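You operate a simulated robot arm through the tools that you are given. There is no shell and no other tool. Be economical: measure what you need, move in short steps, check, and stop when the job is done.

You run a simulated two-armed robot. Do the job below in one go: nothing can be reset, and whatever is moved stays where it is left.

## Task
Put two of the black bands from the top of the bench in the white bag. Put the purple link on the green plate. Take the yellow weight and put it on the sample card on the top of the long table. Take the red line card from the top of the long table and put it on top of the brown carton there. Put the orange test bag from the top of the long table on the shelf under the narrow pine table and the green test bag on the top of the deep white table. Take the lid off the jar labelled "bands" on the top of the long table and lay it down there. Put the red riser on the red panel. Open the pink-label drawer, take the yellow tub and leave it in the inside of the pink-label drawer, then shut the drawer. Open the white machine drawer. The order is free.
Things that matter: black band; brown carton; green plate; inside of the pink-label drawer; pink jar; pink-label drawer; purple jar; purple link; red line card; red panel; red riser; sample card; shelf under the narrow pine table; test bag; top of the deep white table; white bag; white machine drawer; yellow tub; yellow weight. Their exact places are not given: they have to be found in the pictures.

The check looks at the end state, three seconds after you hand in, the way a careful person would. Anything else that was tipped, shoved, dropped, spilled or broken makes it a failure. Lids that push on must go on centred and level and be pressed home; caps that screw on are set level and turned clockwise until they are tight.

## Robot
Two 7-joint arms with fingered hands on one trunk, on a base that drives. Base frame: it is fixed to the floor where the robot stands at the start and does not move with it; the origin is under the middle of the robot, x ahead of it, y to its left, z up. Units: cm, degrees, N and s.
The left shoulder is at the start at [7, 16.2, 134.6], the right one opposite. Places, roughly: black band (5x4x2 cm) [70, -30, 90]; brown carton [-150, -250, 100]; green plate [-200, 75, 100]; inside of the pink-label drawer [290, -430, 120]; pink jar, purple jar [-125, -150, 100]; pink-label drawer [290, -430, 120]; red line card [-150, -200, 100]; red panel [-125, 0, 100]; red riser (10x4x3 cm) [-120, -50, 90]; sample card [-150, -250, 100]; shelf under the narrow pine table [90, 90, 40]; test bag [-125, -150, 100]; top of the deep white table [-90, -560, 80]; white bag [-125, 75, 100]; white machine drawer [50, -520, 70]; yellow tub (8x8x5 cm) [220, -520, 80]; yellow weight [-200, -250, 100]. Payload 4 kg a hand.
Tool frame (each hand has its own): the origin (TCP) lies between the finger pads and is the grasp point; the fingertips stand 2.6 cm ahead of it; z points along the fingers, y is the line along which they close. The gripper opens to 13.2 cm. The gripper's body begins 7.3 cm behind the TCP. The gripper is a hand of 4 fingers: y runs from the thumb to the fingers, the wrist lies at [0, 0, -22.4] in the tool frame, and closing takes about 1.5 s.
Orientation is that of the tool frame in the base frame, as a unit quaternion [x, y, z, w]. With the fingers straight down and closing along the base's y, the tool's x points along the base's -x, its y along +y and its z along -z.

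## Interface
- The arms move only by the tool send_rows. It takes "left_rows", "right_rows" or both (then of equal length, played together; a hand with none holds still); each is a list of rows, each an object (a shift or turn left out is 0, a gripper value left out holds the last) with "dp": the shift along the tool's x, y, z in units of 30 mm (1.0 is 30 mm), a list of three; "rot": the turn, a rotation vector about the tool's x, y, z in units of 6 degrees (1.0 is 6 degrees), a list of three. In form: [{"dp": [dx, dy, dz], "rot": [rx, ry, rz]}, ...]. A call has 1 to 20 rows; each row shifts and turns the commanded pose from where the row before left it, along the tool's axes as they then stand. "left_hand" and "right_hand" are, for a hand that has rows, the finger opening in m, from 0 to 0.132, set as the call begins (left out, the last holds). A call with a number of a shift or a turn outside -1 to 1 is refused whole. Each row takes 0.2 s and may step no farther than 5 cm and 8.6 degrees from the row before; otherwise, or with a gripper value out of range, the whole call is refused. A pose out of reach is approached as far as the arm can. The call stops where the force on the tool passes 40 N (or 10 N more than at its start, if that is more) or the arm is blocked; 0.2 s more then pass. Each finger travels about 4.5 cm/s and halts on what it meets, pressing with about 31 N; the grip force reading is that of the motor and also rises with nothing between the fingers. The clock runs only during rows and for 0.2 s after the last one: add rows that do not move to give the fingers time. It gives the time, the measured TCP pose, the force on the tool (base axes), the opening and the grip force at its end, in the units of the frame above (readings bear some noise), with the torque about the TCP (base axes, N m) and any sound that the robot's microphone picked up, and new pictures: "views" is both (left out), scene, wrist or none (wrist: the cameras of the hands that moved).
- Cameras (640 x 400 px; columns grow to the right, rows downward): "scene" is now at [12.95, -2.89, 156.55]; the picture's right is [-0.34, -0.94, 0.00], its down [-0.62, 0.22, -0.75] and it looks along [0.71, -0.26, -0.66] (base axes); focal length 250 px, centre (320, 200). "left" rides on the left gripper at [-7.3, 0.6, -9.4] in its tool frame; the picture's right is [-0.08, -1.00, 0.00], its down [0.78, -0.06, -0.62] and it looks along [0.61, -0.05, 0.79] (tool axes); focal length 230 px, centre (320, 200). "right" rides on the right gripper at [7.3, 0.6, -9.4] in its tool frame; the picture's right is [-0.08, 1.00, 0.00], its down [-0.78, -0.06, -0.62] and it looks along [-0.61, -0.05, 0.79] (tool axes); focal length 230 px, centre (320, 200).
- move_column(by): slides the trunk up (or, below 0, down) by that many cm; the arms and the scene camera ride with it, the base frame stays. It gives what a move gives, with no picture.
- roll_base(legs): drives the robot by 1 to 6 legs, each [ahead, left, turn to the left] in cm, cm and degrees, along the robot's own axes; the way and the turn of a leg run together, so that a leg with both is an arc; at most 150 cm and 180 degrees a leg. The arms and the cameras ride along, it lands a little off, and it stops where it bumps. It gives what a move gives, and a new picture of the scene camera.
- finger_targets(finger1, finger2, finger3, thumb_bend, hand): sets how far each is bent, from 0 (flat) to 1 (curled in); at 0.3 the hand is open as for a grip, at 0.7 the pads meet at the TCP. One left out holds its place. A second passes; each finger stops where it meets its share of the squeeze, and holds until it gets a number again. A gripper value or a shape takes the hand back. It gives what a move gives, with no picture; readings hold the bend of each and the force on the fingers (four entries, about 0 where the hand has none), thumb and palm.
- preshape(shape, hand): the hand has 4 fingers and takes this shape, open, in about a second: jaw (thumb against the fingers, like two jaws); tri (thumb and two fingers); tip (a fingertip pinch); poke (one finger out to press); point (the index stretched); flat (the hand flat); cup (the hand cupped); fist (a fist). The gripper value then closes the fingers along that shape, each until it touches; the sizes above hold for jaw. It gives what a move gives, with no picture.
- head_to(pan, tilt): turns the head with the scene camera to pan (to the left, within 86 degrees either way) and tilt (down, from -29 to 69), counted from straight ahead of the robot. It gives what a move gives, and a new picture of the scene camera.
- pixel_to_xyz(camera, pixels): for up to 12 pixels [column, row] of the newest picture of that camera ("zoom" is the newest enlarged one), the place [x, y, z] in the base frame of the surface seen there, good to about 0.2 cm. The clock stands still meanwhile.
- zoom(camera, box): a new picture of the part [left, top, right, bottom] of that camera's present view, enlarged. The clock stands still meanwhile.
- finish_job(): hands the job in; it is judged then, once.

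Keep the steps short. Do not move on a guess: measure, check each grasp and each placing, and mend mistakes. In all there are 364 turns and 360 pictures (those below and enlarged ones count). Leave the grippers open and the arms clear of the work at the hand-in unless told otherwise, and finish with a single line.

The tools are called after ">>>" as name(argument=value, ...) on one line, values as JSON. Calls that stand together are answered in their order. send_rows: Moves the arms, as the interface text tells. Its arguments: {"type":"object","properties":{"left_rows":{"type":"array","items":{"type":"object","properties":{"dp":{"type":"array","items":{"type":"number"}},"rot":{"type":"array","items":{"type":"number"}}}}},"left_hand":{"type":"number"},"right_rows":{"type":"array","items":{"type":"object","properties":{"dp":{"type":"array","items":{"type":"number"}},"rot":{"type":"array","items":{"type":"number"}}}}},"right_hand":{"type":"number"},"views":{"type":"string","enum":["both","scene","wrist","none"]}},"required":[]} The other tools are called the same way: move_column (by) slides the trunk up or down; preshape (shape, hand) gives the hand a shape; finger_targets (finger1, finger2, finger3, thumb_bend, hand) moves the fingers one by one; roll_base (legs) drives the base; head_to (pan, tilt) turns the head that bears the scene camera; pixel_to_xyz (camera, pixels) gives the place of the surface under pixels of a picture; zoom (camera, box) takes an enlarged picture of a part of a camera's view; finish_job () hands the job in.

At the start:

```text
clock: 0.0
left_tool_pos: [47.95, 7.37, 121.96]
left_ee_rot: [-0.001, 1.0, 0.0, 0.0]
left_force: [-0.6, 0.3, -0.3]
left_wrist_torque: [0.0, 0.0, 0.01]
left_width: 13.16
left_grip_force: 0.1
left_shape: jaw
left_bend: [0.3, 0.3, 0.3, 0.3]
left_finger forces: [0.0, 0.1, 0.0, 0.0, 0.0, 0.0]
right_tool_pos: [51.23, -43.33, 123.68]
right_ee_rot: [0.0, 1.0, 0.001, 0.0]
right_force: [0.5, 0.2, 0.2]
right_wrist_torque: [0.0, -0.01, -0.01]
right_width: 13.17
right_grip_force: 0.1
right_shape: jaw
right_bend: [0.3, 0.3, 0.3, 0.3]
right_finger forces: [0.0, 0.0, 0.1, 0.0, 0.0, 0.0]
trunk travel left (down, up): [-82.5, 11.5]
robot x, y, heading: [-0.11, -0.15, -0.2]
head pan, tilt: [-19.8, 41.0]
```

scene: 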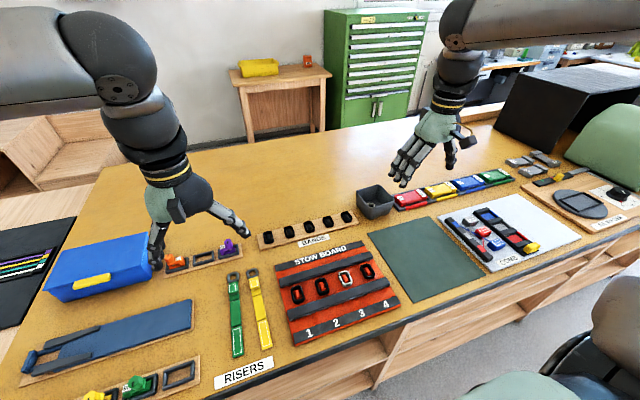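
right: 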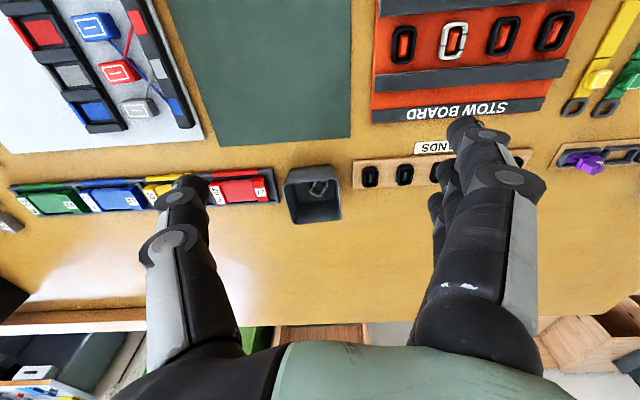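
left: 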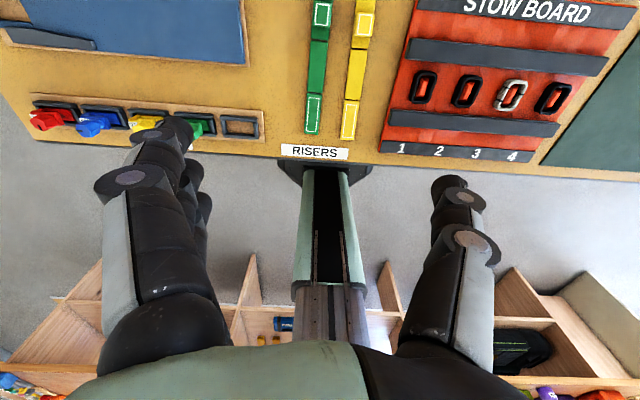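

I see the bench with a row of bands near (310,230). I'll zoom in on it first and measure the bands.

>>> zoom(camera="scene", box=[140, 170, 420, 345])

>>> pixel_to_xyz(camera="scene", pixels=[[268, 237], [289, 231], [308, 226], [327, 221], [346, 216], [265, 243], [370, 195], [205, 258], [300, 290]])

```text
2.29 times, centred on (280, 258) of scene
```

zoom: 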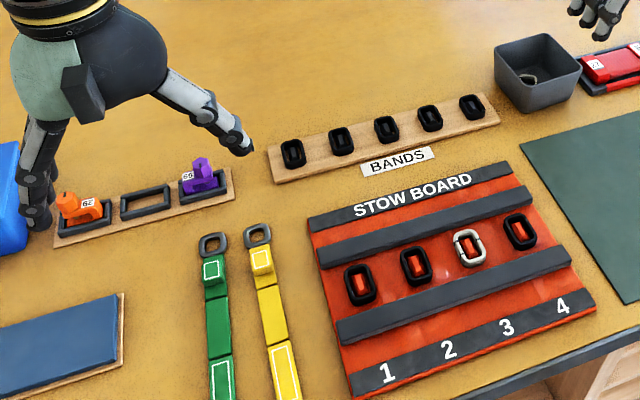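

```text
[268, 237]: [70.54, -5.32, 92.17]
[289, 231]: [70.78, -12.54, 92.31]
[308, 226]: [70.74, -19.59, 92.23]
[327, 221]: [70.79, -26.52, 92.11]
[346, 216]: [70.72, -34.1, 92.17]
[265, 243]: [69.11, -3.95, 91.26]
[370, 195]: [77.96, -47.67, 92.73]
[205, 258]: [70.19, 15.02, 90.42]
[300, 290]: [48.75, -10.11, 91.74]
```

Next I look around with the head, left and right.

>>> head_to(pan=80, tilt=30)

>>> head_to(pan=-80, tilt=30)

>>> head_to(pan=0, tilt=15)

```text
clock: 1.8
left_tool_pos: [47.95, 7.29, 121.77]
left_ee_rot: [0.0, 1.0, 0.0, 0.0]
left_force: [-0.5, 0.7, 0.3]
left_wrist_torque: [-0.01, -0.03, 0.03]
left_width: 13.18
left_grip_force: 0.1
left_shape: jaw
left_bend: [0.3, 0.3, 0.3, 0.3]
left_finger forces: [0.1, 0.1, 0.0, 0.1, 0.0, 0.0]
right_tool_pos: [51.21, -43.29, 123.8]
right_ee_rot: [0.0, 1.0, 0.0, 0.0]
right_force: [0.5, 0.0, -0.3]
right_wrist_torque: [-0.01, 0.0, -0.01]
right_width: 13.19
right_grip_force: 0.0
right_shape: jaw
right_bend: [0.3, 0.3, 0.3, 0.3]
right_finger forces: [0.0, 0.0, 0.1, 0.0, 0.0, 0.0]
trunk travel left (down, up): [-82.5, 11.5]
robot x, y, heading: [0.15, 0.05, 0.0]
head pan, tilt: [80.0, 30.0]
```

scene: 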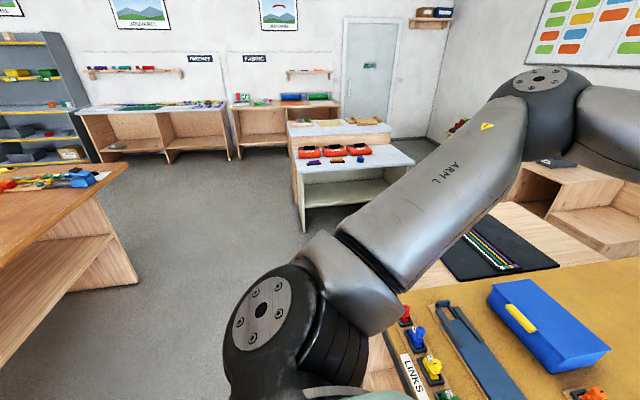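

```text
clock: 4.2
left_tool_pos: [47.8, 7.31, 121.93]
left_ee_rot: [-0.001, 1.0, 0.001, -0.001]
left_force: [0.6, -0.5, 0.1]
left_wrist_torque: [0.0, 0.01, 0.0]
left_width: 13.18
left_grip_force: 0.1
left_shape: jaw
left_bend: [0.3, 0.3, 0.3, 0.3]
left_finger forces: [0.0, 0.0, 0.1, 0.0, 0.0, 0.1]
right_tool_pos: [51.23, -43.24, 123.65]
right_ee_rot: [0.0, 1.0, 0.0, 0.0]
right_force: [0.2, -1.0, 0.2]
right_wrist_torque: [0.0, 0.01, -0.02]
right_width: 13.18
right_grip_force: 0.1
right_shape: jaw
right_bend: [0.3, 0.3, 0.3, 0.3]
right_finger forces: [0.0, 0.0, 0.0, 0.0, 0.1, 0.1]
trunk travel left (down, up): [-82.5, 11.5]
robot x, y, heading: [0.31, -0.21, -0.1]
head pan, tilt: [-80.0, 30.0]
```

scene: 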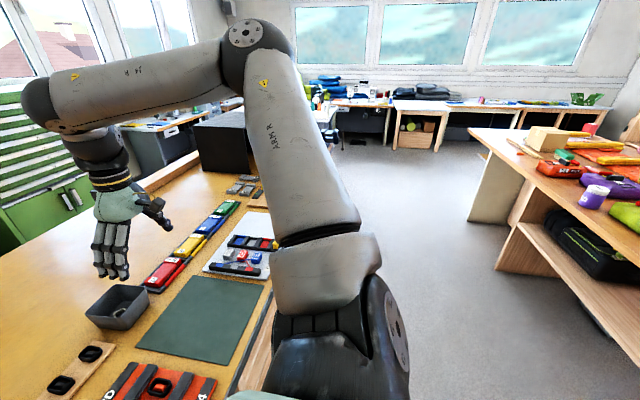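

```text
clock: 5.8
left_tool_pos: [47.85, 7.26, 121.85]
left_ee_rot: [0.0, 1.0, 0.0, 0.0]
left_force: [0.8, -0.1, 0.0]
left_wrist_torque: [0.03, -0.01, -0.01]
left_width: 13.19
left_grip_force: 0.0
left_shape: jaw
left_bend: [0.3, 0.3, 0.3, 0.3]
left_finger forces: [0.0, 0.1, 0.0, 0.0, 0.1, 0.1]
right_tool_pos: [51.1, -43.37, 123.73]
right_ee_rot: [0.0, 1.0, 0.0, -0.001]
right_force: [1.1, 0.6, 0.2]
right_wrist_torque: [-0.01, -0.03, -0.02]
right_width: 13.18
right_grip_force: 0.0
right_shape: jaw
right_bend: [0.3, 0.3, 0.3, 0.3]
right_finger forces: [0.0, 0.0, 0.0, 0.0, 0.0, 0.1]
trunk travel left (down, up): [-82.5, 11.5]
robot x, y, heading: [0.16, 0.03, -0.2]
head pan, tilt: [0.0, 15.0]
```

scene: 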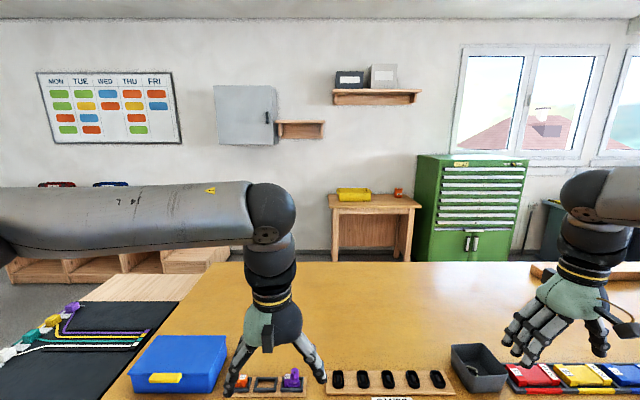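

The long table lies behind me. Before turning round I look down to see how near the bench edge is.

>>> head_to(pan=0, tilt=65)

>>> head_to(pan=-86, tilt=50)

```text
clock: 6.9
left_tool_pos: [47.95, 7.21, 121.95]
left_ee_rot: [0.0, 1.0, 0.001, 0.0]
left_force: [-0.6, 0.2, 1.0]
left_wrist_torque: [-0.06, -0.01, -0.02]
left_width: 13.15
left_grip_force: 0.0
left_shape: jaw
left_bend: [0.3, 0.3, 0.3, 0.3]
left_finger forces: [0.0, 0.1, 0.0, 0.1, 0.1, 0.0]
right_tool_pos: [51.22, -43.23, 123.68]
right_ee_rot: [0.0, 1.0, 0.0, 0.0]
right_force: [0.0, 0.6, -0.1]
right_wrist_torque: [0.0, -0.05, -0.01]
right_width: 13.17
right_grip_force: 0.1
right_shape: jaw
right_bend: [0.3, 0.3, 0.3, 0.3]
right_finger forces: [0.0, 0.0, 0.0, 0.0, 0.1, 0.0]
trunk travel left (down, up): [-82.5, 11.5]
robot x, y, heading: [-0.05, -0.01, 0.1]
head pan, tilt: [0.0, 65.0]
```

scene: 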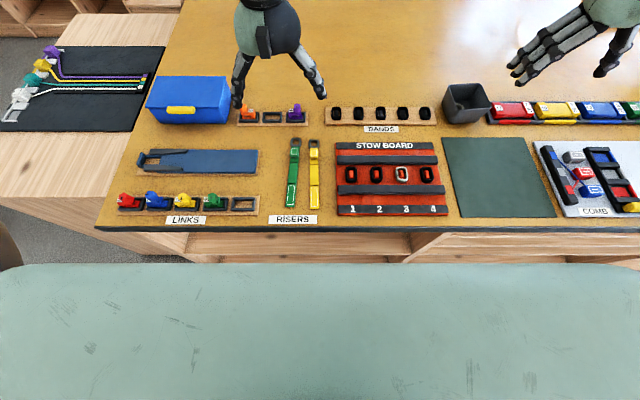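

```text
clock: 8.5
left_tool_pos: [47.84, 7.31, 121.9]
left_ee_rot: [0.0, 1.0, 0.0, 0.0]
left_force: [-0.1, 0.8, 0.1]
left_wrist_torque: [-0.01, 0.02, -0.01]
left_width: 13.17
left_grip_force: 0.0
left_shape: jaw
left_bend: [0.3, 0.3, 0.3, 0.3]
left_finger forces: [0.0, 0.0, 0.1, 0.0, 0.1, 0.1]
right_tool_pos: [51.26, -43.21, 123.67]
right_ee_rot: [0.0, 1.0, 0.0, 0.0]
right_force: [-1.0, 0.2, 0.4]
right_wrist_torque: [0.01, 0.01, 0.02]
right_width: 13.17
right_grip_force: 0.0
right_shape: jaw
right_bend: [0.3, 0.3, 0.3, 0.3]
right_finger forces: [0.0, 0.0, 0.0, 0.1, 0.0, 0.0]
trunk travel left (down, up): [-82.5, 11.5]
robot x, y, heading: [-0.0, -0.27, -0.2]
head pan, tilt: [-85.9, 50.0]
```

scene: 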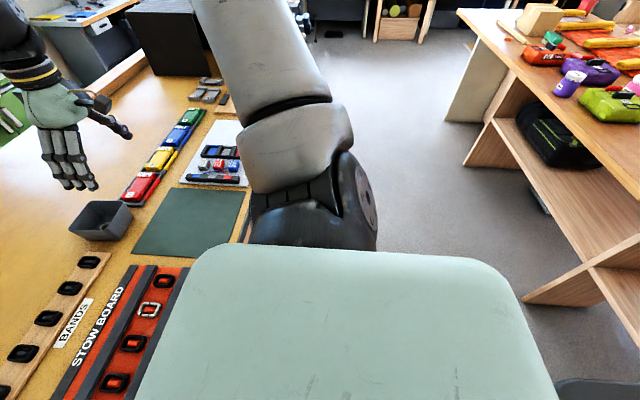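

>>> pixel_to_xyz(camera="scene", pixels=[[470, 20], [600, 145], [233, 243], [580, 300], [555, 80], [605, 105], [565, 85], [570, 15], [600, 70], [532, 20]])

>>> zoom(camera="scene", box=[440, 0, 640, 125])

```text
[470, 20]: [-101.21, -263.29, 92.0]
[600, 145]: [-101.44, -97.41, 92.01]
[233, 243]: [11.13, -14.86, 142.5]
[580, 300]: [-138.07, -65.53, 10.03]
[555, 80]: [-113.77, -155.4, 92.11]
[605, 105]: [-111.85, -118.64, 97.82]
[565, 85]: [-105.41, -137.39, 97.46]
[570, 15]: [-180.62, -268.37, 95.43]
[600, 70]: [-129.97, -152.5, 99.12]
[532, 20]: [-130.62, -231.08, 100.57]
```

```text
3.20 times, centred on (540, 62) of scene
```

zoom: 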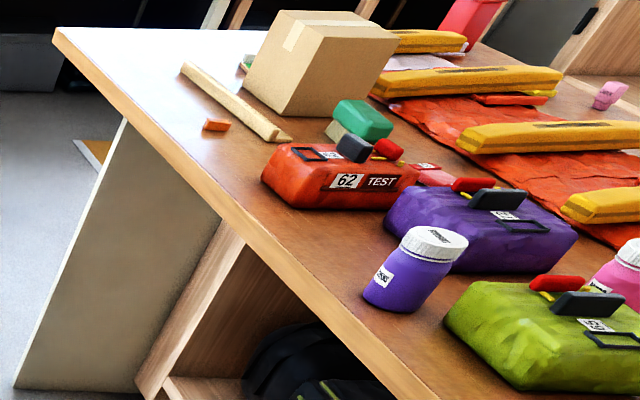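

The long table's edge is at x≈-101, so there's room to turn. I drive back 30 cm and turn 180° to look at the destinations.

>>> roll_base(legs=[[-20, 0, 0], [0, 0, 180]])

>>> head_to(pan=0, tilt=30)

>>> head_to(pan=60, tilt=30)

>>> head_to(pan=-50, tilt=30)

```text
clock: 17.5
left_tool_pos: [-67.53, -8.47, 121.8]
left_ee_rot: [1.0, 0.013, 0.0, 0.0]
left_force: [0.0, -0.9, -0.2]
left_wrist_torque: [0.0, -0.01, 0.02]
left_width: 13.21
left_grip_force: 0.1
left_shape: jaw
left_bend: [0.3, 0.3, 0.3, 0.3]
left_finger forces: [0.0, 0.0, 0.1, 0.0, 0.1, 0.0]
right_tool_pos: [-72.28, 41.93, 123.78]
right_ee_rot: [1.0, 0.013, 0.0, 0.0]
right_force: [0.8, 0.1, -0.2]
right_wrist_torque: [-0.01, -0.03, 0.01]
right_width: 13.17
right_grip_force: 0.1
right_shape: jaw
right_bend: [0.3, 0.3, 0.3, 0.3]
right_finger forces: [0.1, 0.0, 0.1, 0.0, 0.0, 0.1]
trunk travel left (down, up): [-82.5, 11.5]
robot x, y, heading: [-19.7, 0.15, -178.5]
head pan, tilt: [-85.9, 50.0]
```

scene: 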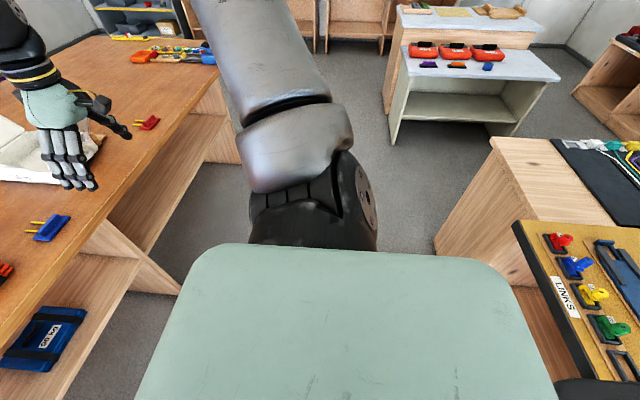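

```text
clock: 19.1
left_tool_pos: [-67.52, -8.45, 121.85]
left_ee_rot: [1.0, 0.013, 0.0, -0.001]
left_force: [0.2, 0.0, -0.6]
left_wrist_torque: [0.01, -0.03, 0.01]
left_width: 13.17
left_grip_force: 0.1
left_shape: jaw
left_bend: [0.3, 0.3, 0.3, 0.3]
left_finger forces: [0.0, 0.0, 0.0, 0.0, 0.1, 0.1]
right_tool_pos: [-72.33, 41.89, 123.76]
right_ee_rot: [1.0, 0.012, 0.0, 0.0]
right_force: [-1.1, 0.2, -0.5]
right_wrist_torque: [0.02, -0.03, -0.01]
right_width: 13.17
right_grip_force: 0.2
right_shape: jaw
right_bend: [0.3, 0.3, 0.3, 0.3]
right_finger forces: [0.0, 0.0, 0.0, 0.0, 0.0, 0.1]
trunk travel left (down, up): [-82.5, 11.5]
robot x, y, heading: [-19.9, -0.07, -178.4]
head pan, tilt: [0.0, 30.0]
```

scene: 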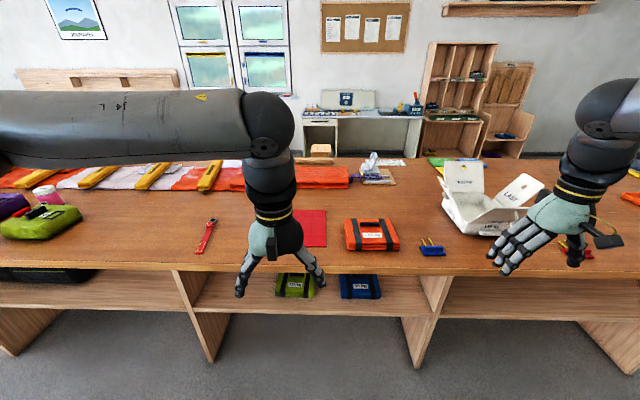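

```text
clock: 20.4
left_tool_pos: [-67.63, -8.59, 121.92]
left_ee_rot: [1.0, 0.013, 0.0, 0.0]
left_force: [0.1, 0.0, -0.5]
left_wrist_torque: [-0.04, 0.0, -0.01]
left_width: 13.19
left_grip_force: 0.0
left_shape: jaw
left_bend: [0.3, 0.3, 0.3, 0.3]
left_finger forces: [0.0, 0.0, 0.0, 0.0, 0.1, 0.0]
right_tool_pos: [-72.37, 41.85, 123.71]
right_ee_rot: [1.0, 0.013, 0.0, 0.0]
right_force: [-0.2, 0.3, -0.8]
right_wrist_torque: [-0.01, 0.02, -0.02]
right_width: 13.17
right_grip_force: 0.1
right_shape: jaw
right_bend: [0.3, 0.3, 0.3, 0.3]
right_finger forces: [0.1, 0.0, 0.1, 0.0, 0.0, 0.1]
trunk travel left (down, up): [-82.5, 11.5]
robot x, y, heading: [-19.79, 0.09, -178.7]
head pan, tilt: [60.0, 30.0]
```

scene: 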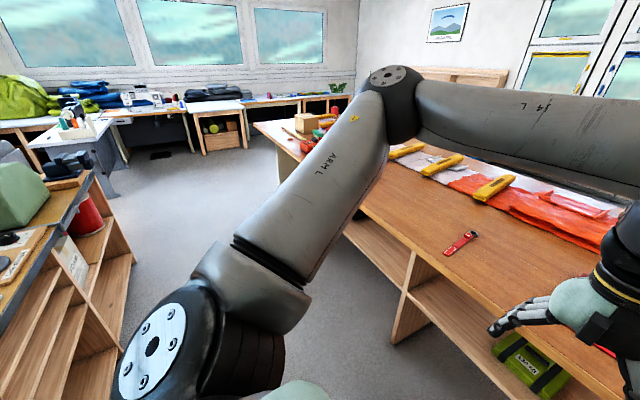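

```text
clock: 22.3
left_tool_pos: [-67.53, -8.58, 121.87]
left_ee_rot: [1.0, 0.013, 0.0, 0.0]
left_force: [0.4, 0.1, 0.7]
left_wrist_torque: [-0.02, 0.0, -0.03]
left_width: 13.16
left_grip_force: 0.0
left_shape: jaw
left_bend: [0.3, 0.3, 0.3, 0.3]
left_finger forces: [0.0, 0.1, 0.0, 0.0, 0.0, 0.0]
right_tool_pos: [-72.26, 41.96, 123.78]
right_ee_rot: [1.0, 0.013, 0.0, 0.0]
right_force: [0.3, 0.1, 0.0]
right_wrist_torque: [0.01, -0.02, -0.03]
right_width: 13.16
right_grip_force: 0.0
right_shape: jaw
right_bend: [0.3, 0.3, 0.3, 0.3]
right_finger forces: [0.0, 0.1, 0.0, 0.0, 0.1, 0.1]
trunk travel left (down, up): [-82.5, 11.5]
robot x, y, heading: [-19.67, 0.24, -178.5]
head pan, tilt: [-50.0, 30.0]
```

scene: 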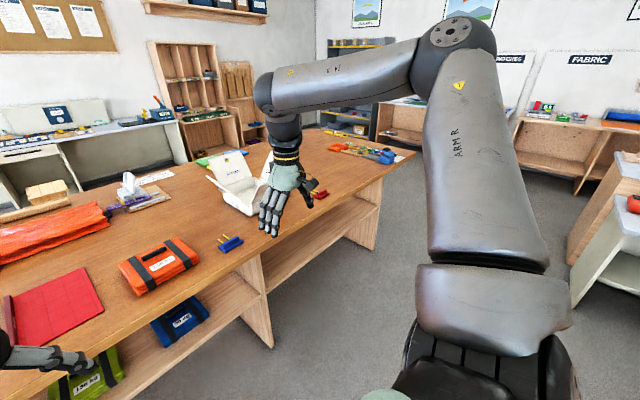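

The white bag seems to be at about (480,200) in the straight-ahead view. I look closer at the pieces on this table.

>>> head_to(pan=-15, tilt=35)

>>> zoom(camera="scene", box=[320, 60, 640, 260])

>>> zoom(camera="scene", box=[0, 60, 320, 260])

```text
clock: 23.3
left_tool_pos: [-67.6, -8.59, 121.77]
left_ee_rot: [1.0, 0.012, 0.0, -0.001]
left_force: [0.6, -0.1, 0.1]
left_wrist_torque: [0.01, 0.0, 0.0]
left_width: 13.18
left_grip_force: 0.1
left_shape: jaw
left_bend: [0.3, 0.3, 0.3, 0.3]
left_finger forces: [0.0, 0.1, 0.0, 0.0, 0.0, 0.0]
right_tool_pos: [-72.36, 41.89, 123.61]
right_ee_rot: [1.0, 0.013, 0.001, 0.0]
right_force: [1.2, 0.0, -0.5]
right_wrist_torque: [-0.04, 0.0, -0.01]
right_width: 13.2
right_grip_force: 0.1
right_shape: jaw
right_bend: [0.3, 0.3, 0.3, 0.3]
right_finger forces: [0.0, 0.0, 0.1, 0.1, 0.0, 0.1]
trunk travel left (down, up): [-82.5, 11.5]
robot x, y, heading: [-20.12, -0.29, -178.5]
head pan, tilt: [-15.0, 35.0]
```

scene: 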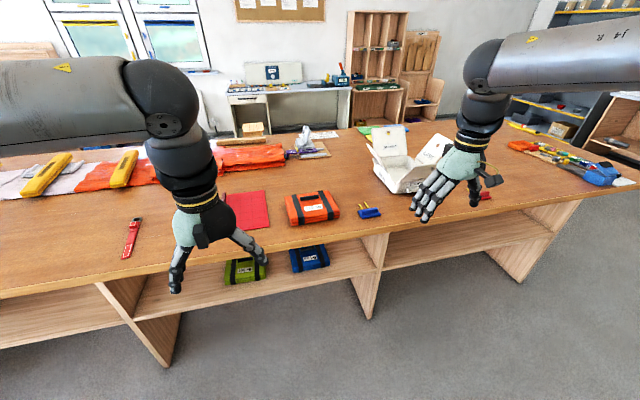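

```text
2.00 times, centred on (480, 160) of scene
```

zoom: 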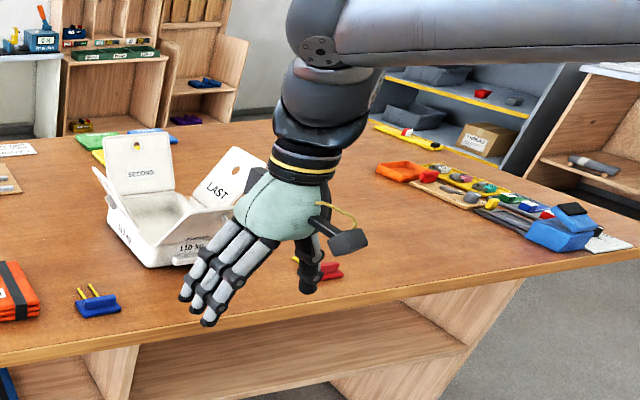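

```text
2.00 times, centred on (160, 160) of scene
```

zoom: 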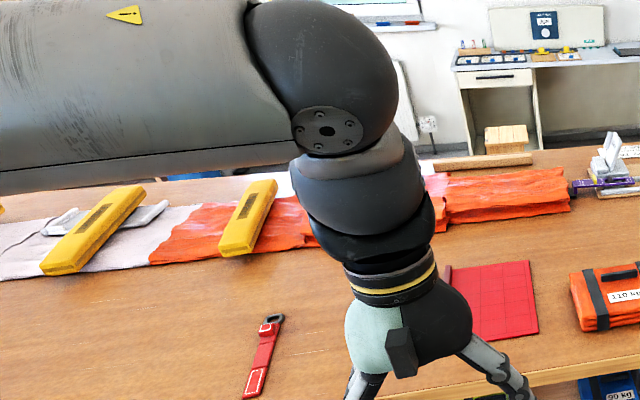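

I measure the red riser, the red panel, the white bag and the table's back edge.

>>> pixel_to_xyz(camera="scene", pixels=[[137, 220], [131, 240], [126, 256], [226, 197], [268, 193], [271, 226], [246, 210], [405, 172], [370, 132], [390, 128], [480, 120], [590, 136]])

```text
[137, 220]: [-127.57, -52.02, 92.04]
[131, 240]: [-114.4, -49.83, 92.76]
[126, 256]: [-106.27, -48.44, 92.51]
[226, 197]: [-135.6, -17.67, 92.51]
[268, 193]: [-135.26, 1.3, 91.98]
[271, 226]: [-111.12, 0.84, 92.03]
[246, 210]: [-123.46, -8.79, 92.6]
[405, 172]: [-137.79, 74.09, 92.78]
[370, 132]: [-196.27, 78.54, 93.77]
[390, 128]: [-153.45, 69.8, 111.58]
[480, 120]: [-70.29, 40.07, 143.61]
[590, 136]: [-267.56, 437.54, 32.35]
```

I drive up to the table to pick the red riser with the left hand.

>>> roll_base(legs=[[42, 20, 0], [0, 0, -1.5]])

>>> head_to(pan=10, tilt=50)

```text
clock: 26.5
left_tool_pos: [-109.19, -28.72, 121.8]
left_ee_rot: [1.0, 0.001, 0.0, -0.001]
left_force: [0.3, -0.2, -0.4]
left_wrist_torque: [0.0, 0.02, -0.03]
left_width: 13.17
left_grip_force: 0.1
left_shape: jaw
left_bend: [0.3, 0.3, 0.3, 0.3]
left_finger forces: [0.0, 0.0, 0.1, 0.0, 0.1, 0.0]
right_tool_pos: [-112.78, 21.82, 123.73]
right_ee_rot: [1.0, 0.001, 0.001, 0.0]
right_force: [-0.3, -1.1, -0.5]
right_wrist_torque: [0.01, 0.03, -0.04]
right_width: 13.16
right_grip_force: 0.1
right_shape: jaw
right_bend: [0.3, 0.3, 0.3, 0.3]
right_finger forces: [0.1, 0.0, 0.0, 0.0, 0.1, 0.1]
trunk travel left (down, up): [-82.5, 11.5]
robot x, y, heading: [-61.29, -21.27, -180.0]
head pan, tilt: [-15.0, 35.0]
```

scene: 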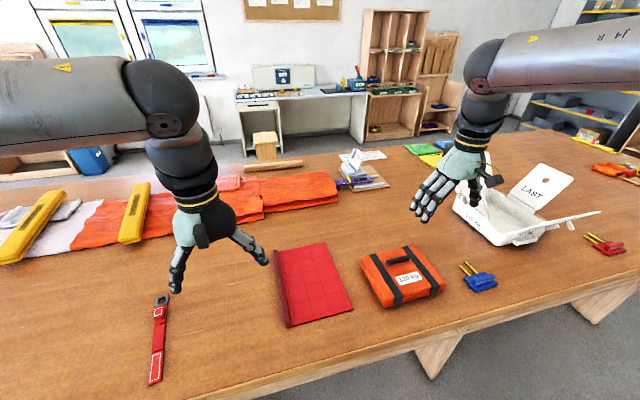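

```text
clock: 27.4
left_tool_pos: [-109.15, -28.55, 121.88]
left_ee_rot: [1.0, 0.001, 0.0, 0.0]
left_force: [0.2, 0.0, -0.4]
left_wrist_torque: [-0.01, 0.0, 0.05]
left_width: 13.19
left_grip_force: 0.0
left_shape: jaw
left_bend: [0.3, 0.3, 0.3, 0.3]
left_finger forces: [0.0, 0.0, 0.0, 0.0, 0.0, 0.0]
right_tool_pos: [-112.7, 21.99, 123.8]
right_ee_rot: [1.0, 0.001, 0.0, 0.0]
right_force: [-0.8, 0.1, -0.6]
right_wrist_torque: [-0.03, -0.02, -0.01]
right_width: 13.16
right_grip_force: 0.0
right_shape: jaw
right_bend: [0.3, 0.3, 0.3, 0.3]
right_finger forces: [0.0, 0.0, 0.1, 0.0, 0.1, 0.0]
trunk travel left (down, up): [-82.5, 11.5]
robot x, y, heading: [-61.24, -21.42, -180.1]
head pan, tilt: [10.0, 50.0]
```

scene: 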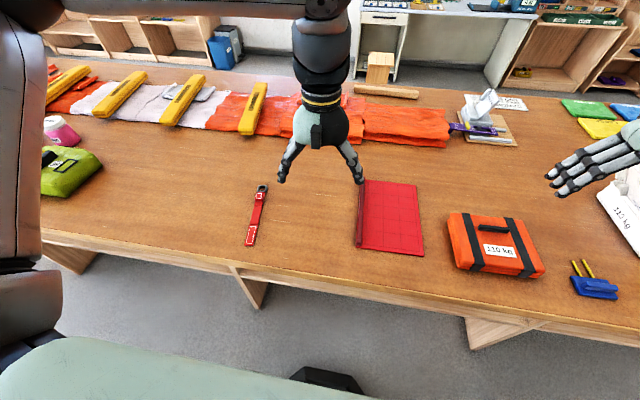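

>>> zoom(camera="scene", box=[220, 150, 440, 288])

>>> pixel_to_xyz(camera="scene", pixels=[[264, 187], [261, 197], [256, 215], [250, 240], [362, 182], [417, 184], [423, 255], [357, 246], [600, 110], [590, 128], [60, 230], [480, 90]])

```text
2.90 times, centred on (330, 219) of scene
```

zoom: 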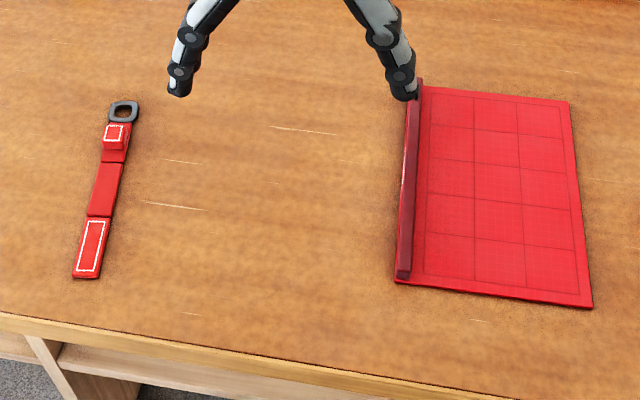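

```text
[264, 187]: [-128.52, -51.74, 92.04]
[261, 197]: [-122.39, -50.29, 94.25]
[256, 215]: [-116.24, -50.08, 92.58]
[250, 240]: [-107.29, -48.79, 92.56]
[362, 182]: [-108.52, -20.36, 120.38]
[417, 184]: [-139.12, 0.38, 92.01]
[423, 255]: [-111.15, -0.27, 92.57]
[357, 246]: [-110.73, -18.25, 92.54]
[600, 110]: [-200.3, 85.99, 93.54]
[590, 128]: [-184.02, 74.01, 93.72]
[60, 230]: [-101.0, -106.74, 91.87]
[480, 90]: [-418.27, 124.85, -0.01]
```

The riser's block is at (-122.4,-50.3), top z≈94.3, lying about 8.6° off the x axis. I move the left hand above it and check.

>>> send_rows(left_rows=[{"dp": [-0.55, 0.91, 0]}, {"dp": [-0.55, 0.91, 0]}, {"dp": [-0.55, 0.91, 0]}, {"dp": [-0.55, 0.91, 0]}, {"dp": [-0.55, 0.91, 0]}, {"dp": [-0.55, 0.91, 0]}, {"dp": [-0.55, 0.91, 0]}, {"dp": [-0.55, 0.91, 0]}, {"rot": [0, 0, -0.72]}, {"rot": [0, 0, -0.72]}, {"dp": [0, 0, 1]}, {"dp": [0, 0, 1]}, {"dp": [0, 0, 1]}, {"dp": [0, 0, 1]}, {"dp": [0, 0, 1]}, {"dp": [0, 0, 1]}], left_hand=0.07)

```text
clock: 30.8
left_tool_pos: [-122.35, -50.42, 103.82]
left_ee_rot: [0.997, 0.076, 0.0, 0.0]
left_force: [0.4, -0.6, 0.4]
left_wrist_torque: [-0.03, -0.01, 0.04]
left_width: 7.07
left_grip_force: 0.0
left_shape: jaw
left_bend: [0.72, 0.72, 0.72, 0.7]
left_finger forces: [0.0, 0.0, 0.1, 0.0, 0.0, 0.0]
right_tool_pos: [-112.74, 21.85, 123.71]
right_ee_rot: [1.0, 0.001, 0.0, 0.0]
right_force: [-0.4, 0.5, 0.5]
right_wrist_torque: [0.0, -0.01, 0.01]
right_width: 13.17
right_grip_force: 0.0
right_shape: jaw
right_bend: [0.3, 0.3, 0.3, 0.3]
right_finger forces: [0.0, 0.1, 0.0, 0.1, 0.1, 0.0]
trunk travel left (down, up): [-82.5, 11.5]
robot x, y, heading: [-61.02, -21.37, -179.7]
head pan, tilt: [10.0, 50.0]
```

scene: 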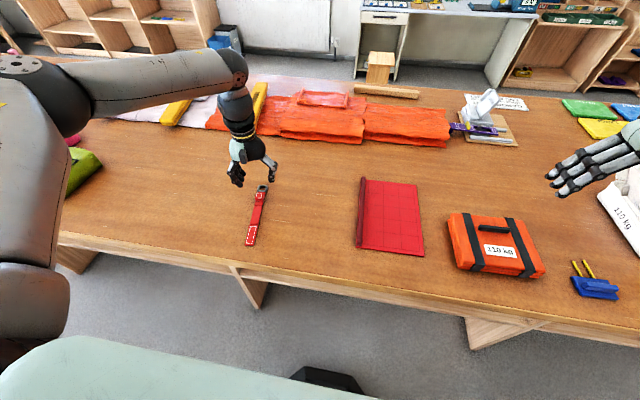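
left: 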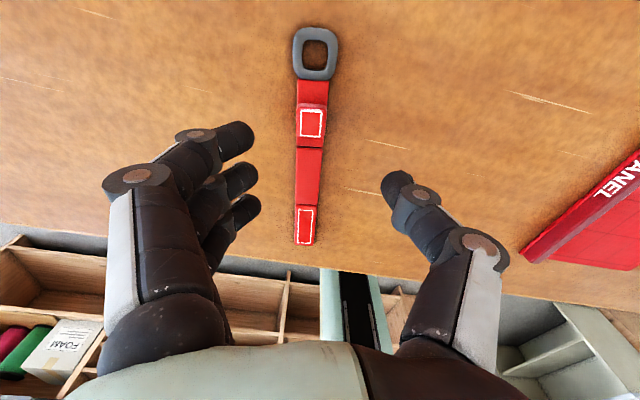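

Aligned: the block projects where the TCP will land. I descend to z≈95 and close.

>>> send_rows(left_rows=[{"dp": [0, 0, 1]}, {"dp": [0, 0, 1]}, {"dp": [0, 0, 0.9]}], views="wrist")

>>> send_rows(left_rows=[{}, {}, {}, {}, {}, {}, {}], left_hand=0.0, views="wrist")

```text
clock: 31.6
left_tool_pos: [-122.42, -50.39, 95.19]
left_ee_rot: [0.997, 0.076, 0.0, 0.0]
left_force: [0.3, 0.5, -0.1]
left_wrist_torque: [-0.01, -0.01, 0.0]
left_width: 7.07
left_grip_force: 0.0
left_shape: jaw
left_bend: [0.72, 0.72, 0.72, 0.7]
left_finger forces: [0.0, 0.1, 0.1, 0.0, 0.0, 0.0]
right_tool_pos: [-112.77, 22.01, 123.79]
right_ee_rot: [1.0, 0.0, 0.0, 0.0]
right_force: [0.0, 0.1, 0.8]
right_wrist_torque: [-0.02, 0.0, 0.03]
right_width: 13.18
right_grip_force: 0.0
right_shape: jaw
right_bend: [0.3, 0.3, 0.3, 0.3]
right_finger forces: [0.0, 0.0, 0.0, 0.0, 0.0, 0.0]
trunk travel left (down, up): [-82.5, 11.5]
robot x, y, heading: [-61.15, -21.4, -179.7]
head pan, tilt: [10.0, 50.0]
```

left: 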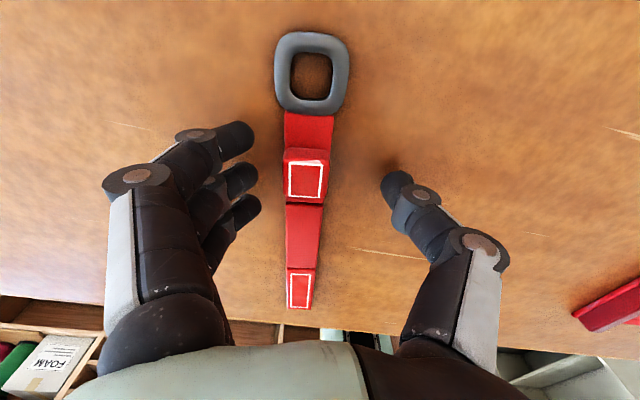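

```text
clock: 33.2
left_tool_pos: [-122.5, -50.45, 95.1]
left_ee_rot: [0.997, 0.076, 0.001, -0.001]
left_force: [-1.5, -0.3, 1.7]
left_wrist_torque: [-0.07, -0.01, -0.01]
left_width: 1.88
left_grip_force: 30.7
left_shape: jaw
left_bend: [0.72, 0.73, 0.72, 0.71]
left_finger forces: [8.1, 10.2, 9.0, 0.0, 27.5, 0.0]
right_tool_pos: [-112.69, 22.02, 123.78]
right_ee_rot: [1.0, 0.002, 0.0, 0.0]
right_force: [-0.6, 0.1, 0.8]
right_wrist_torque: [0.01, 0.01, -0.01]
right_width: 13.14
right_grip_force: 0.0
right_shape: jaw
right_bend: [0.3, 0.3, 0.3, 0.3]
right_finger forces: [0.0, 0.0, 0.1, 0.0, 0.1, 0.0]
trunk travel left (down, up): [-82.5, 11.5]
robot x, y, heading: [-61.59, -21.06, -179.9]
head pan, tilt: [10.0, 50.0]
```

left: 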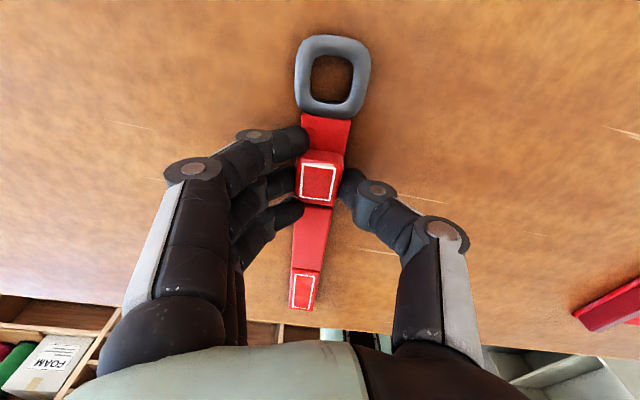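

Gripped with fingers and thumb loaded. Lift 15 cm and look.

>>> send_rows(left_rows=[{"dp": [0, 0, -1]}, {"dp": [0, 0, -1]}, {"dp": [0, 0, -1]}, {"dp": [0, 0, -1]}, {"dp": [0, 0, -1]}])

```text
clock: 34.4
left_tool_pos: [-122.47, -50.47, 110.23]
left_ee_rot: [0.997, 0.077, 0.0, 0.0]
left_force: [0.2, 0.0, -0.8]
left_wrist_torque: [0.01, 0.03, 0.05]
left_width: 1.85
left_grip_force: 31.3
left_shape: jaw
left_bend: [0.72, 0.72, 0.72, 0.71]
left_finger forces: [11.0, 10.9, 8.0, 0.0, 28.0, 0.0]
right_tool_pos: [-112.73, 22.03, 123.74]
right_ee_rot: [1.0, 0.001, 0.0, 0.0]
right_force: [1.0, 0.4, -0.8]
right_wrist_torque: [0.0, 0.02, -0.01]
right_width: 13.18
right_grip_force: 0.1
right_shape: jaw
right_bend: [0.3, 0.3, 0.3, 0.3]
right_finger forces: [0.0, 0.1, 0.1, 0.1, 0.0, 0.0]
trunk travel left (down, up): [-82.5, 11.5]
robot x, y, heading: [-60.97, -21.04, -179.6]
head pan, tilt: [10.0, 50.0]
```

scene: 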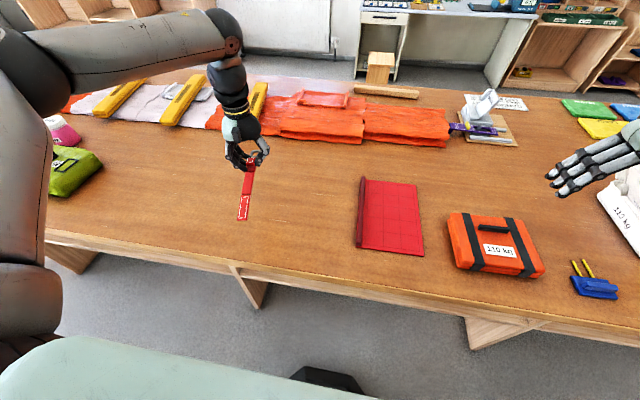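
left: 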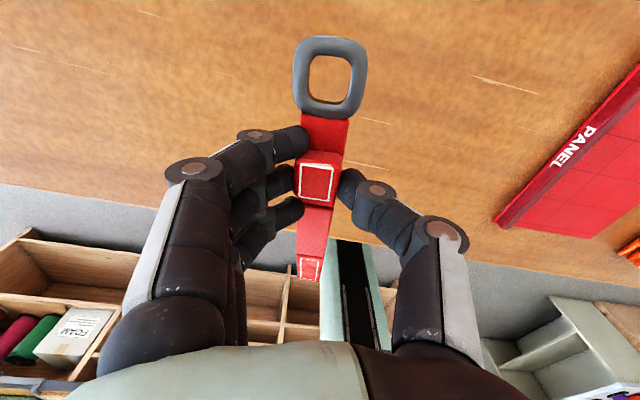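

Held well. I square the yaw and carry it over the panel.

>>> send_rows(left_rows=[{"rot": [0, 0, 0.72]}, {"rot": [0, 0, 0.72]}, {"dp": [-0.2, -0.933, 0]}, {"dp": [-0.2, -0.933, 0]}, {"dp": [-0.2, -0.933, 0]}, {"dp": [-0.2, -0.933, 0]}, {"dp": [-0.2, -0.933, 0]}, {"dp": [-0.2, -0.933, 0]}, {"dp": [-0.2, -0.933, 0]}, {"dp": [-0.2, -0.933, 0]}, {"dp": [-0.2, -0.933, 0]}, {"dp": [-0.2, -0.933, 0]}, {"dp": [-0.2, -0.933, 0]}, {"dp": [-0.2, -0.933, 0]}, {"dp": [-0.2, -0.933, 0]}, {"dp": [-0.2, -0.933, 0]}, {"dp": [-0.2, -0.933, 0]}])

>>> zoom(camera="scene", box=[300, 130, 500, 255])

```text
clock: 38.0
left_tool_pos: [-125.69, -12.6, 109.97]
left_ee_rot: [1.0, 0.001, -0.001, -0.003]
left_force: [0.6, 0.6, -1.1]
left_wrist_torque: [0.03, 0.04, 0.01]
left_width: 1.84
left_grip_force: 30.7
left_shape: jaw
left_bend: [0.72, 0.72, 0.72, 0.71]
left_finger forces: [10.8, 11.1, 7.8, 0.0, 28.1, 0.1]
left hand out of reach, approached as far as the arm can: row 14, 15, 16, 17
right_tool_pos: [-112.69, 21.95, 123.68]
right_ee_rot: [1.0, 0.001, 0.001, -0.001]
right_force: [-0.4, -0.6, 0.1]
right_wrist_torque: [0.0, 0.05, 0.02]
right_width: 13.19
right_grip_force: 0.1
right_shape: jaw
right_bend: [0.3, 0.3, 0.3, 0.3]
right_finger forces: [0.0, 0.1, 0.0, 0.0, 0.0, 0.0]
trunk travel left (down, up): [-82.5, 11.5]
robot x, y, heading: [-61.63, -21.52, -179.7]
head pan, tilt: [10.0, 50.0]
```

scene: 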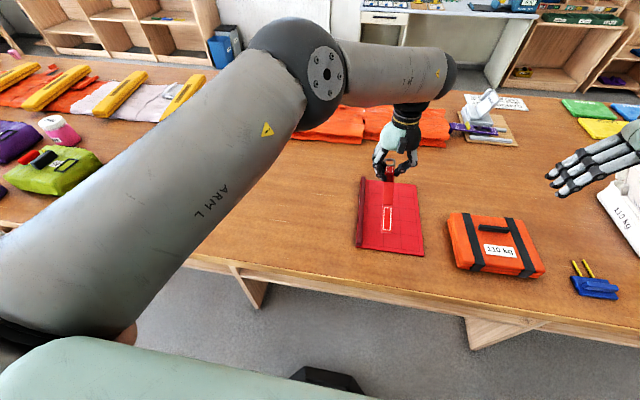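
left: 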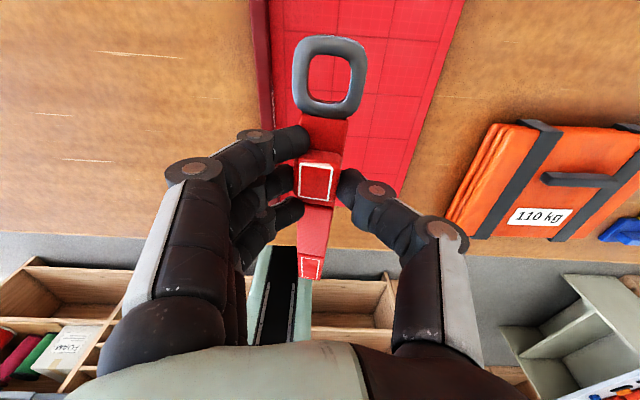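

```text
3.20 times, centred on (400, 192) of scene
```

zoom: 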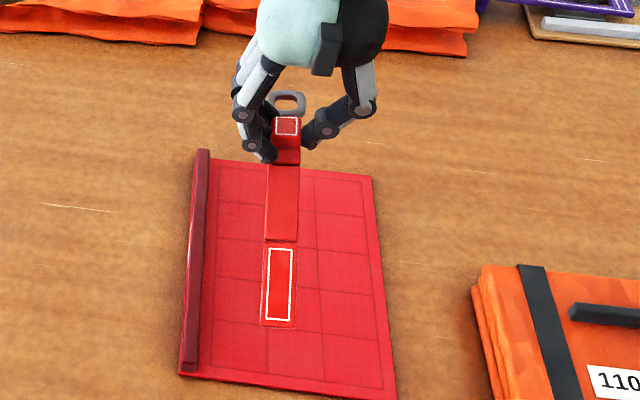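

The left arm is at its limit. I shift the base 3 ahead and 10 to the right, then correct.

>>> roll_base(legs=[[4, -6, 0]])

```text
clock: 39.0
left_tool_pos: [-129.21, -7.36, 110.3]
left_ee_rot: [1.0, 0.002, -0.003, -0.004]
left_force: [-0.3, -0.1, 0.3]
left_wrist_torque: [0.05, 0.04, 0.0]
left_width: 1.82
left_grip_force: 31.2
left_shape: jaw
left_bend: [0.72, 0.72, 0.72, 0.71]
left_finger forces: [10.7, 11.1, 8.0, 0.1, 28.1, 0.0]
right_tool_pos: [-116.3, 27.15, 124.23]
right_ee_rot: [1.0, 0.002, -0.001, -0.003]
right_force: [0.3, -0.1, 0.3]
right_wrist_torque: [0.06, 0.0, 0.01]
right_width: 13.18
right_grip_force: 0.1
right_shape: jaw
right_bend: [0.3, 0.3, 0.3, 0.3]
right_finger forces: [0.1, 0.0, 0.0, 0.0, 0.0, 0.0]
trunk travel left (down, up): [-82.5, 11.5]
robot x, y, heading: [-65.39, -15.48, -179.6]
head pan, tilt: [10.0, 50.0]
```

scene: 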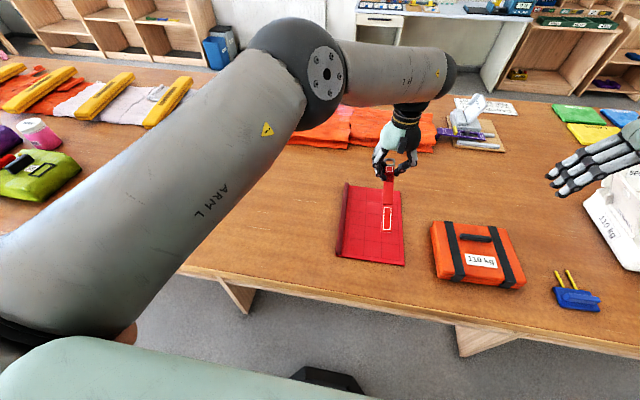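

>>> roll_base(legs=[[2.5, 0, 0]])

>>> send_rows(left_rows=[{"dp": [0, 0, 1]}, {"dp": [0, 0, 1]}, {"dp": [0, 0, 1]}])

>>> zoom(camera="scene", box=[280, 130, 480, 255])

```text
clock: 39.8
left_tool_pos: [-131.55, -6.59, 110.33]
left_ee_rot: [1.0, 0.001, -0.004, -0.001]
left_force: [0.9, 0.2, 0.2]
left_wrist_torque: [0.0, 0.09, 0.01]
left_width: 1.83
left_grip_force: 30.9
left_shape: jaw
left_bend: [0.72, 0.72, 0.72, 0.71]
left_finger forces: [10.7, 11.1, 7.9, 0.0, 28.0, 0.1]
right_tool_pos: [-118.57, 27.92, 124.02]
right_ee_rot: [1.0, 0.001, -0.003, 0.001]
right_force: [1.1, 0.5, 0.6]
right_wrist_torque: [0.0, 0.03, -0.03]
right_width: 13.19
right_grip_force: 0.0
right_shape: jaw
right_bend: [0.3, 0.3, 0.3, 0.3]
right_finger forces: [0.1, 0.1, 0.0, 0.0, 0.1, 0.0]
trunk travel left (down, up): [-82.5, 11.5]
robot x, y, heading: [-67.67, -15.04, -179.6]
head pan, tilt: [10.0, 50.0]
```

scene: 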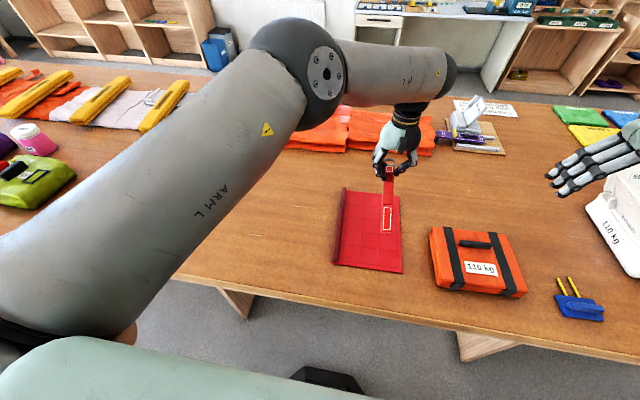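

```text
clock: 40.6
left_tool_pos: [-131.89, -6.96, 100.91]
left_ee_rot: [1.0, 0.001, -0.001, -0.004]
left_force: [-0.8, 0.5, -0.6]
left_wrist_torque: [-0.01, 0.02, 0.03]
left_width: 1.83
left_grip_force: 31.2
left_shape: jaw
left_bend: [0.72, 0.72, 0.72, 0.71]
left_finger forces: [11.2, 11.2, 7.9, 0.0, 28.1, 0.0]
left hand out of reach, approached as far as the arm can: row 3
right_tool_pos: [-119.16, 27.86, 123.74]
right_ee_rot: [1.0, 0.001, -0.001, 0.0]
right_force: [-0.5, 0.3, 0.0]
right_wrist_torque: [0.01, -0.03, 0.02]
right_width: 13.19
right_grip_force: 0.1
right_shape: jaw
right_bend: [0.3, 0.3, 0.3, 0.3]
right_finger forces: [0.1, 0.0, 0.1, 0.0, 0.1, 0.1]
trunk travel left (down, up): [-82.5, 11.5]
robot x, y, heading: [-67.93, -15.43, -180.2]
head pan, tilt: [10.0, 50.0]
```

scene: 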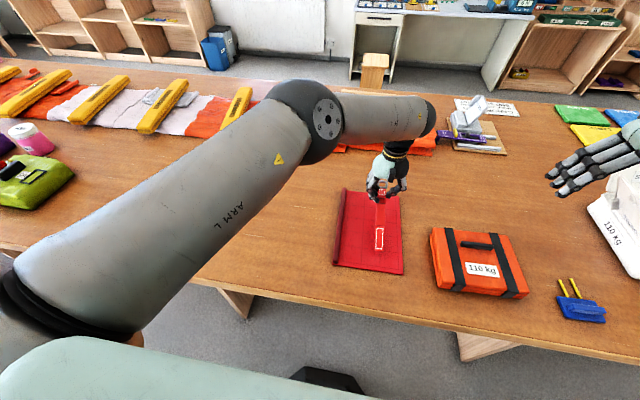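
left: 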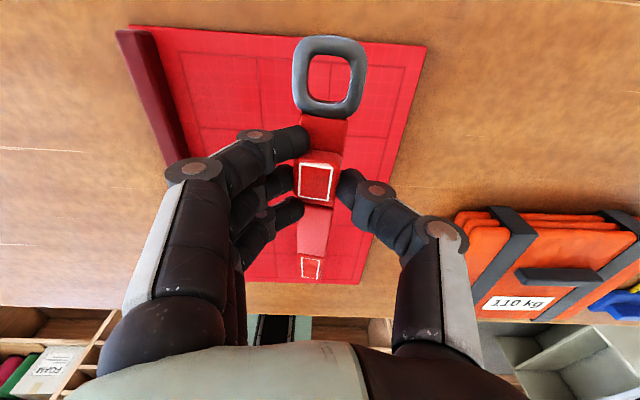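

```text
3.20 times, centred on (380, 192) of scene
```

zoom: 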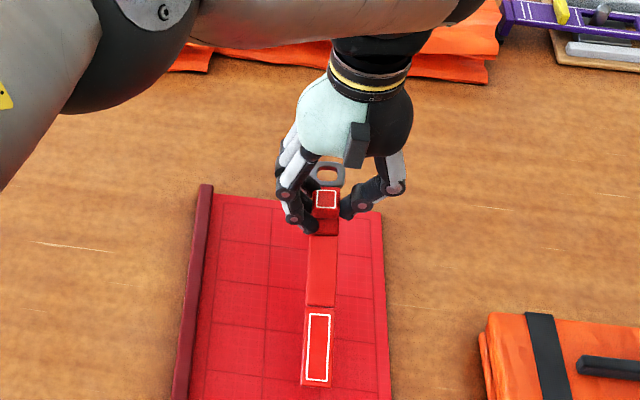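

A bit right of centre; I shift 2.5 cm toward the panel wall, then lower by the trunk.

>>> send_rows(left_rows=[{"dp": [0, 0.85, 0]}], views="none")

>>> move_column(by=-4.5)

>>> zoom(camera="scene", box=[280, 130, 480, 255])

```text
clock: 41.0
left_tool_pos: [-131.68, -9.67, 100.92]
left_ee_rot: [1.0, 0.0, -0.001, -0.002]
left_force: [0.2, -0.8, -0.8]
left_wrist_torque: [-0.01, 0.05, -0.01]
left_width: 1.81
left_grip_force: 30.9
left_shape: jaw
left_bend: [0.72, 0.72, 0.72, 0.71]
left_finger forces: [11.2, 11.2, 8.0, 0.0, 28.2, 0.0]
right_tool_pos: [-119.13, 27.55, 123.81]
right_ee_rot: [1.0, 0.001, -0.001, -0.001]
right_force: [-0.1, -0.3, -0.4]
right_wrist_torque: [0.01, 0.02, 0.0]
right_width: 13.2
right_grip_force: 0.1
right_shape: jaw
right_bend: [0.3, 0.3, 0.3, 0.3]
right_finger forces: [0.1, 0.0, 0.0, 0.0, 0.0, 0.0]
trunk travel left (down, up): [-82.5, 11.5]
robot x, y, heading: [-67.56, -15.45, -180.0]
head pan, tilt: [10.0, 50.0]
```

```text
clock: 41.9
left_tool_pos: [-131.74, -9.61, 96.53]
left_ee_rot: [1.0, 0.001, -0.001, 0.0]
left_force: [-0.4, -0.5, -0.7]
left_wrist_torque: [0.01, 0.02, 0.03]
left_width: 1.82
left_grip_force: 30.6
left_shape: jaw
left_bend: [0.72, 0.72, 0.72, 0.71]
left_finger forces: [10.4, 11.2, 8.2, 0.0, 28.2, 0.1]
right_tool_pos: [-119.03, 27.71, 119.33]
right_ee_rot: [1.0, 0.001, -0.001, 0.0]
right_force: [0.9, 0.0, 0.0]
right_wrist_torque: [0.03, 0.02, -0.01]
right_width: 13.19
right_grip_force: 0.1
right_shape: jaw
right_bend: [0.3, 0.3, 0.3, 0.3]
right_finger forces: [0.0, 0.1, 0.1, 0.0, 0.1, 0.0]
trunk travel left (down, up): [-78.0, 16.0]
robot x, y, heading: [-67.72, -14.95, -179.7]
head pan, tilt: [10.0, 50.0]
```

```text
3.20 times, centred on (380, 192) of scene
```

zoom: 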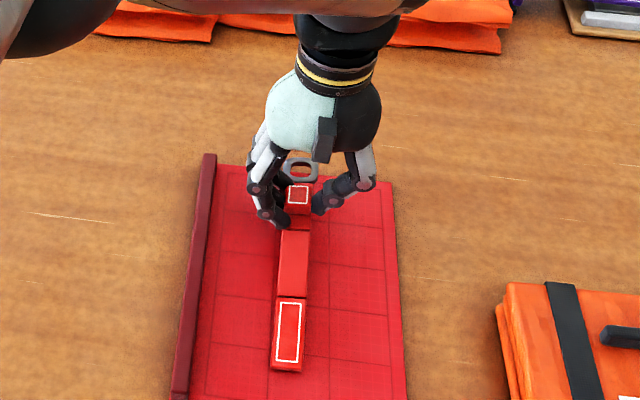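

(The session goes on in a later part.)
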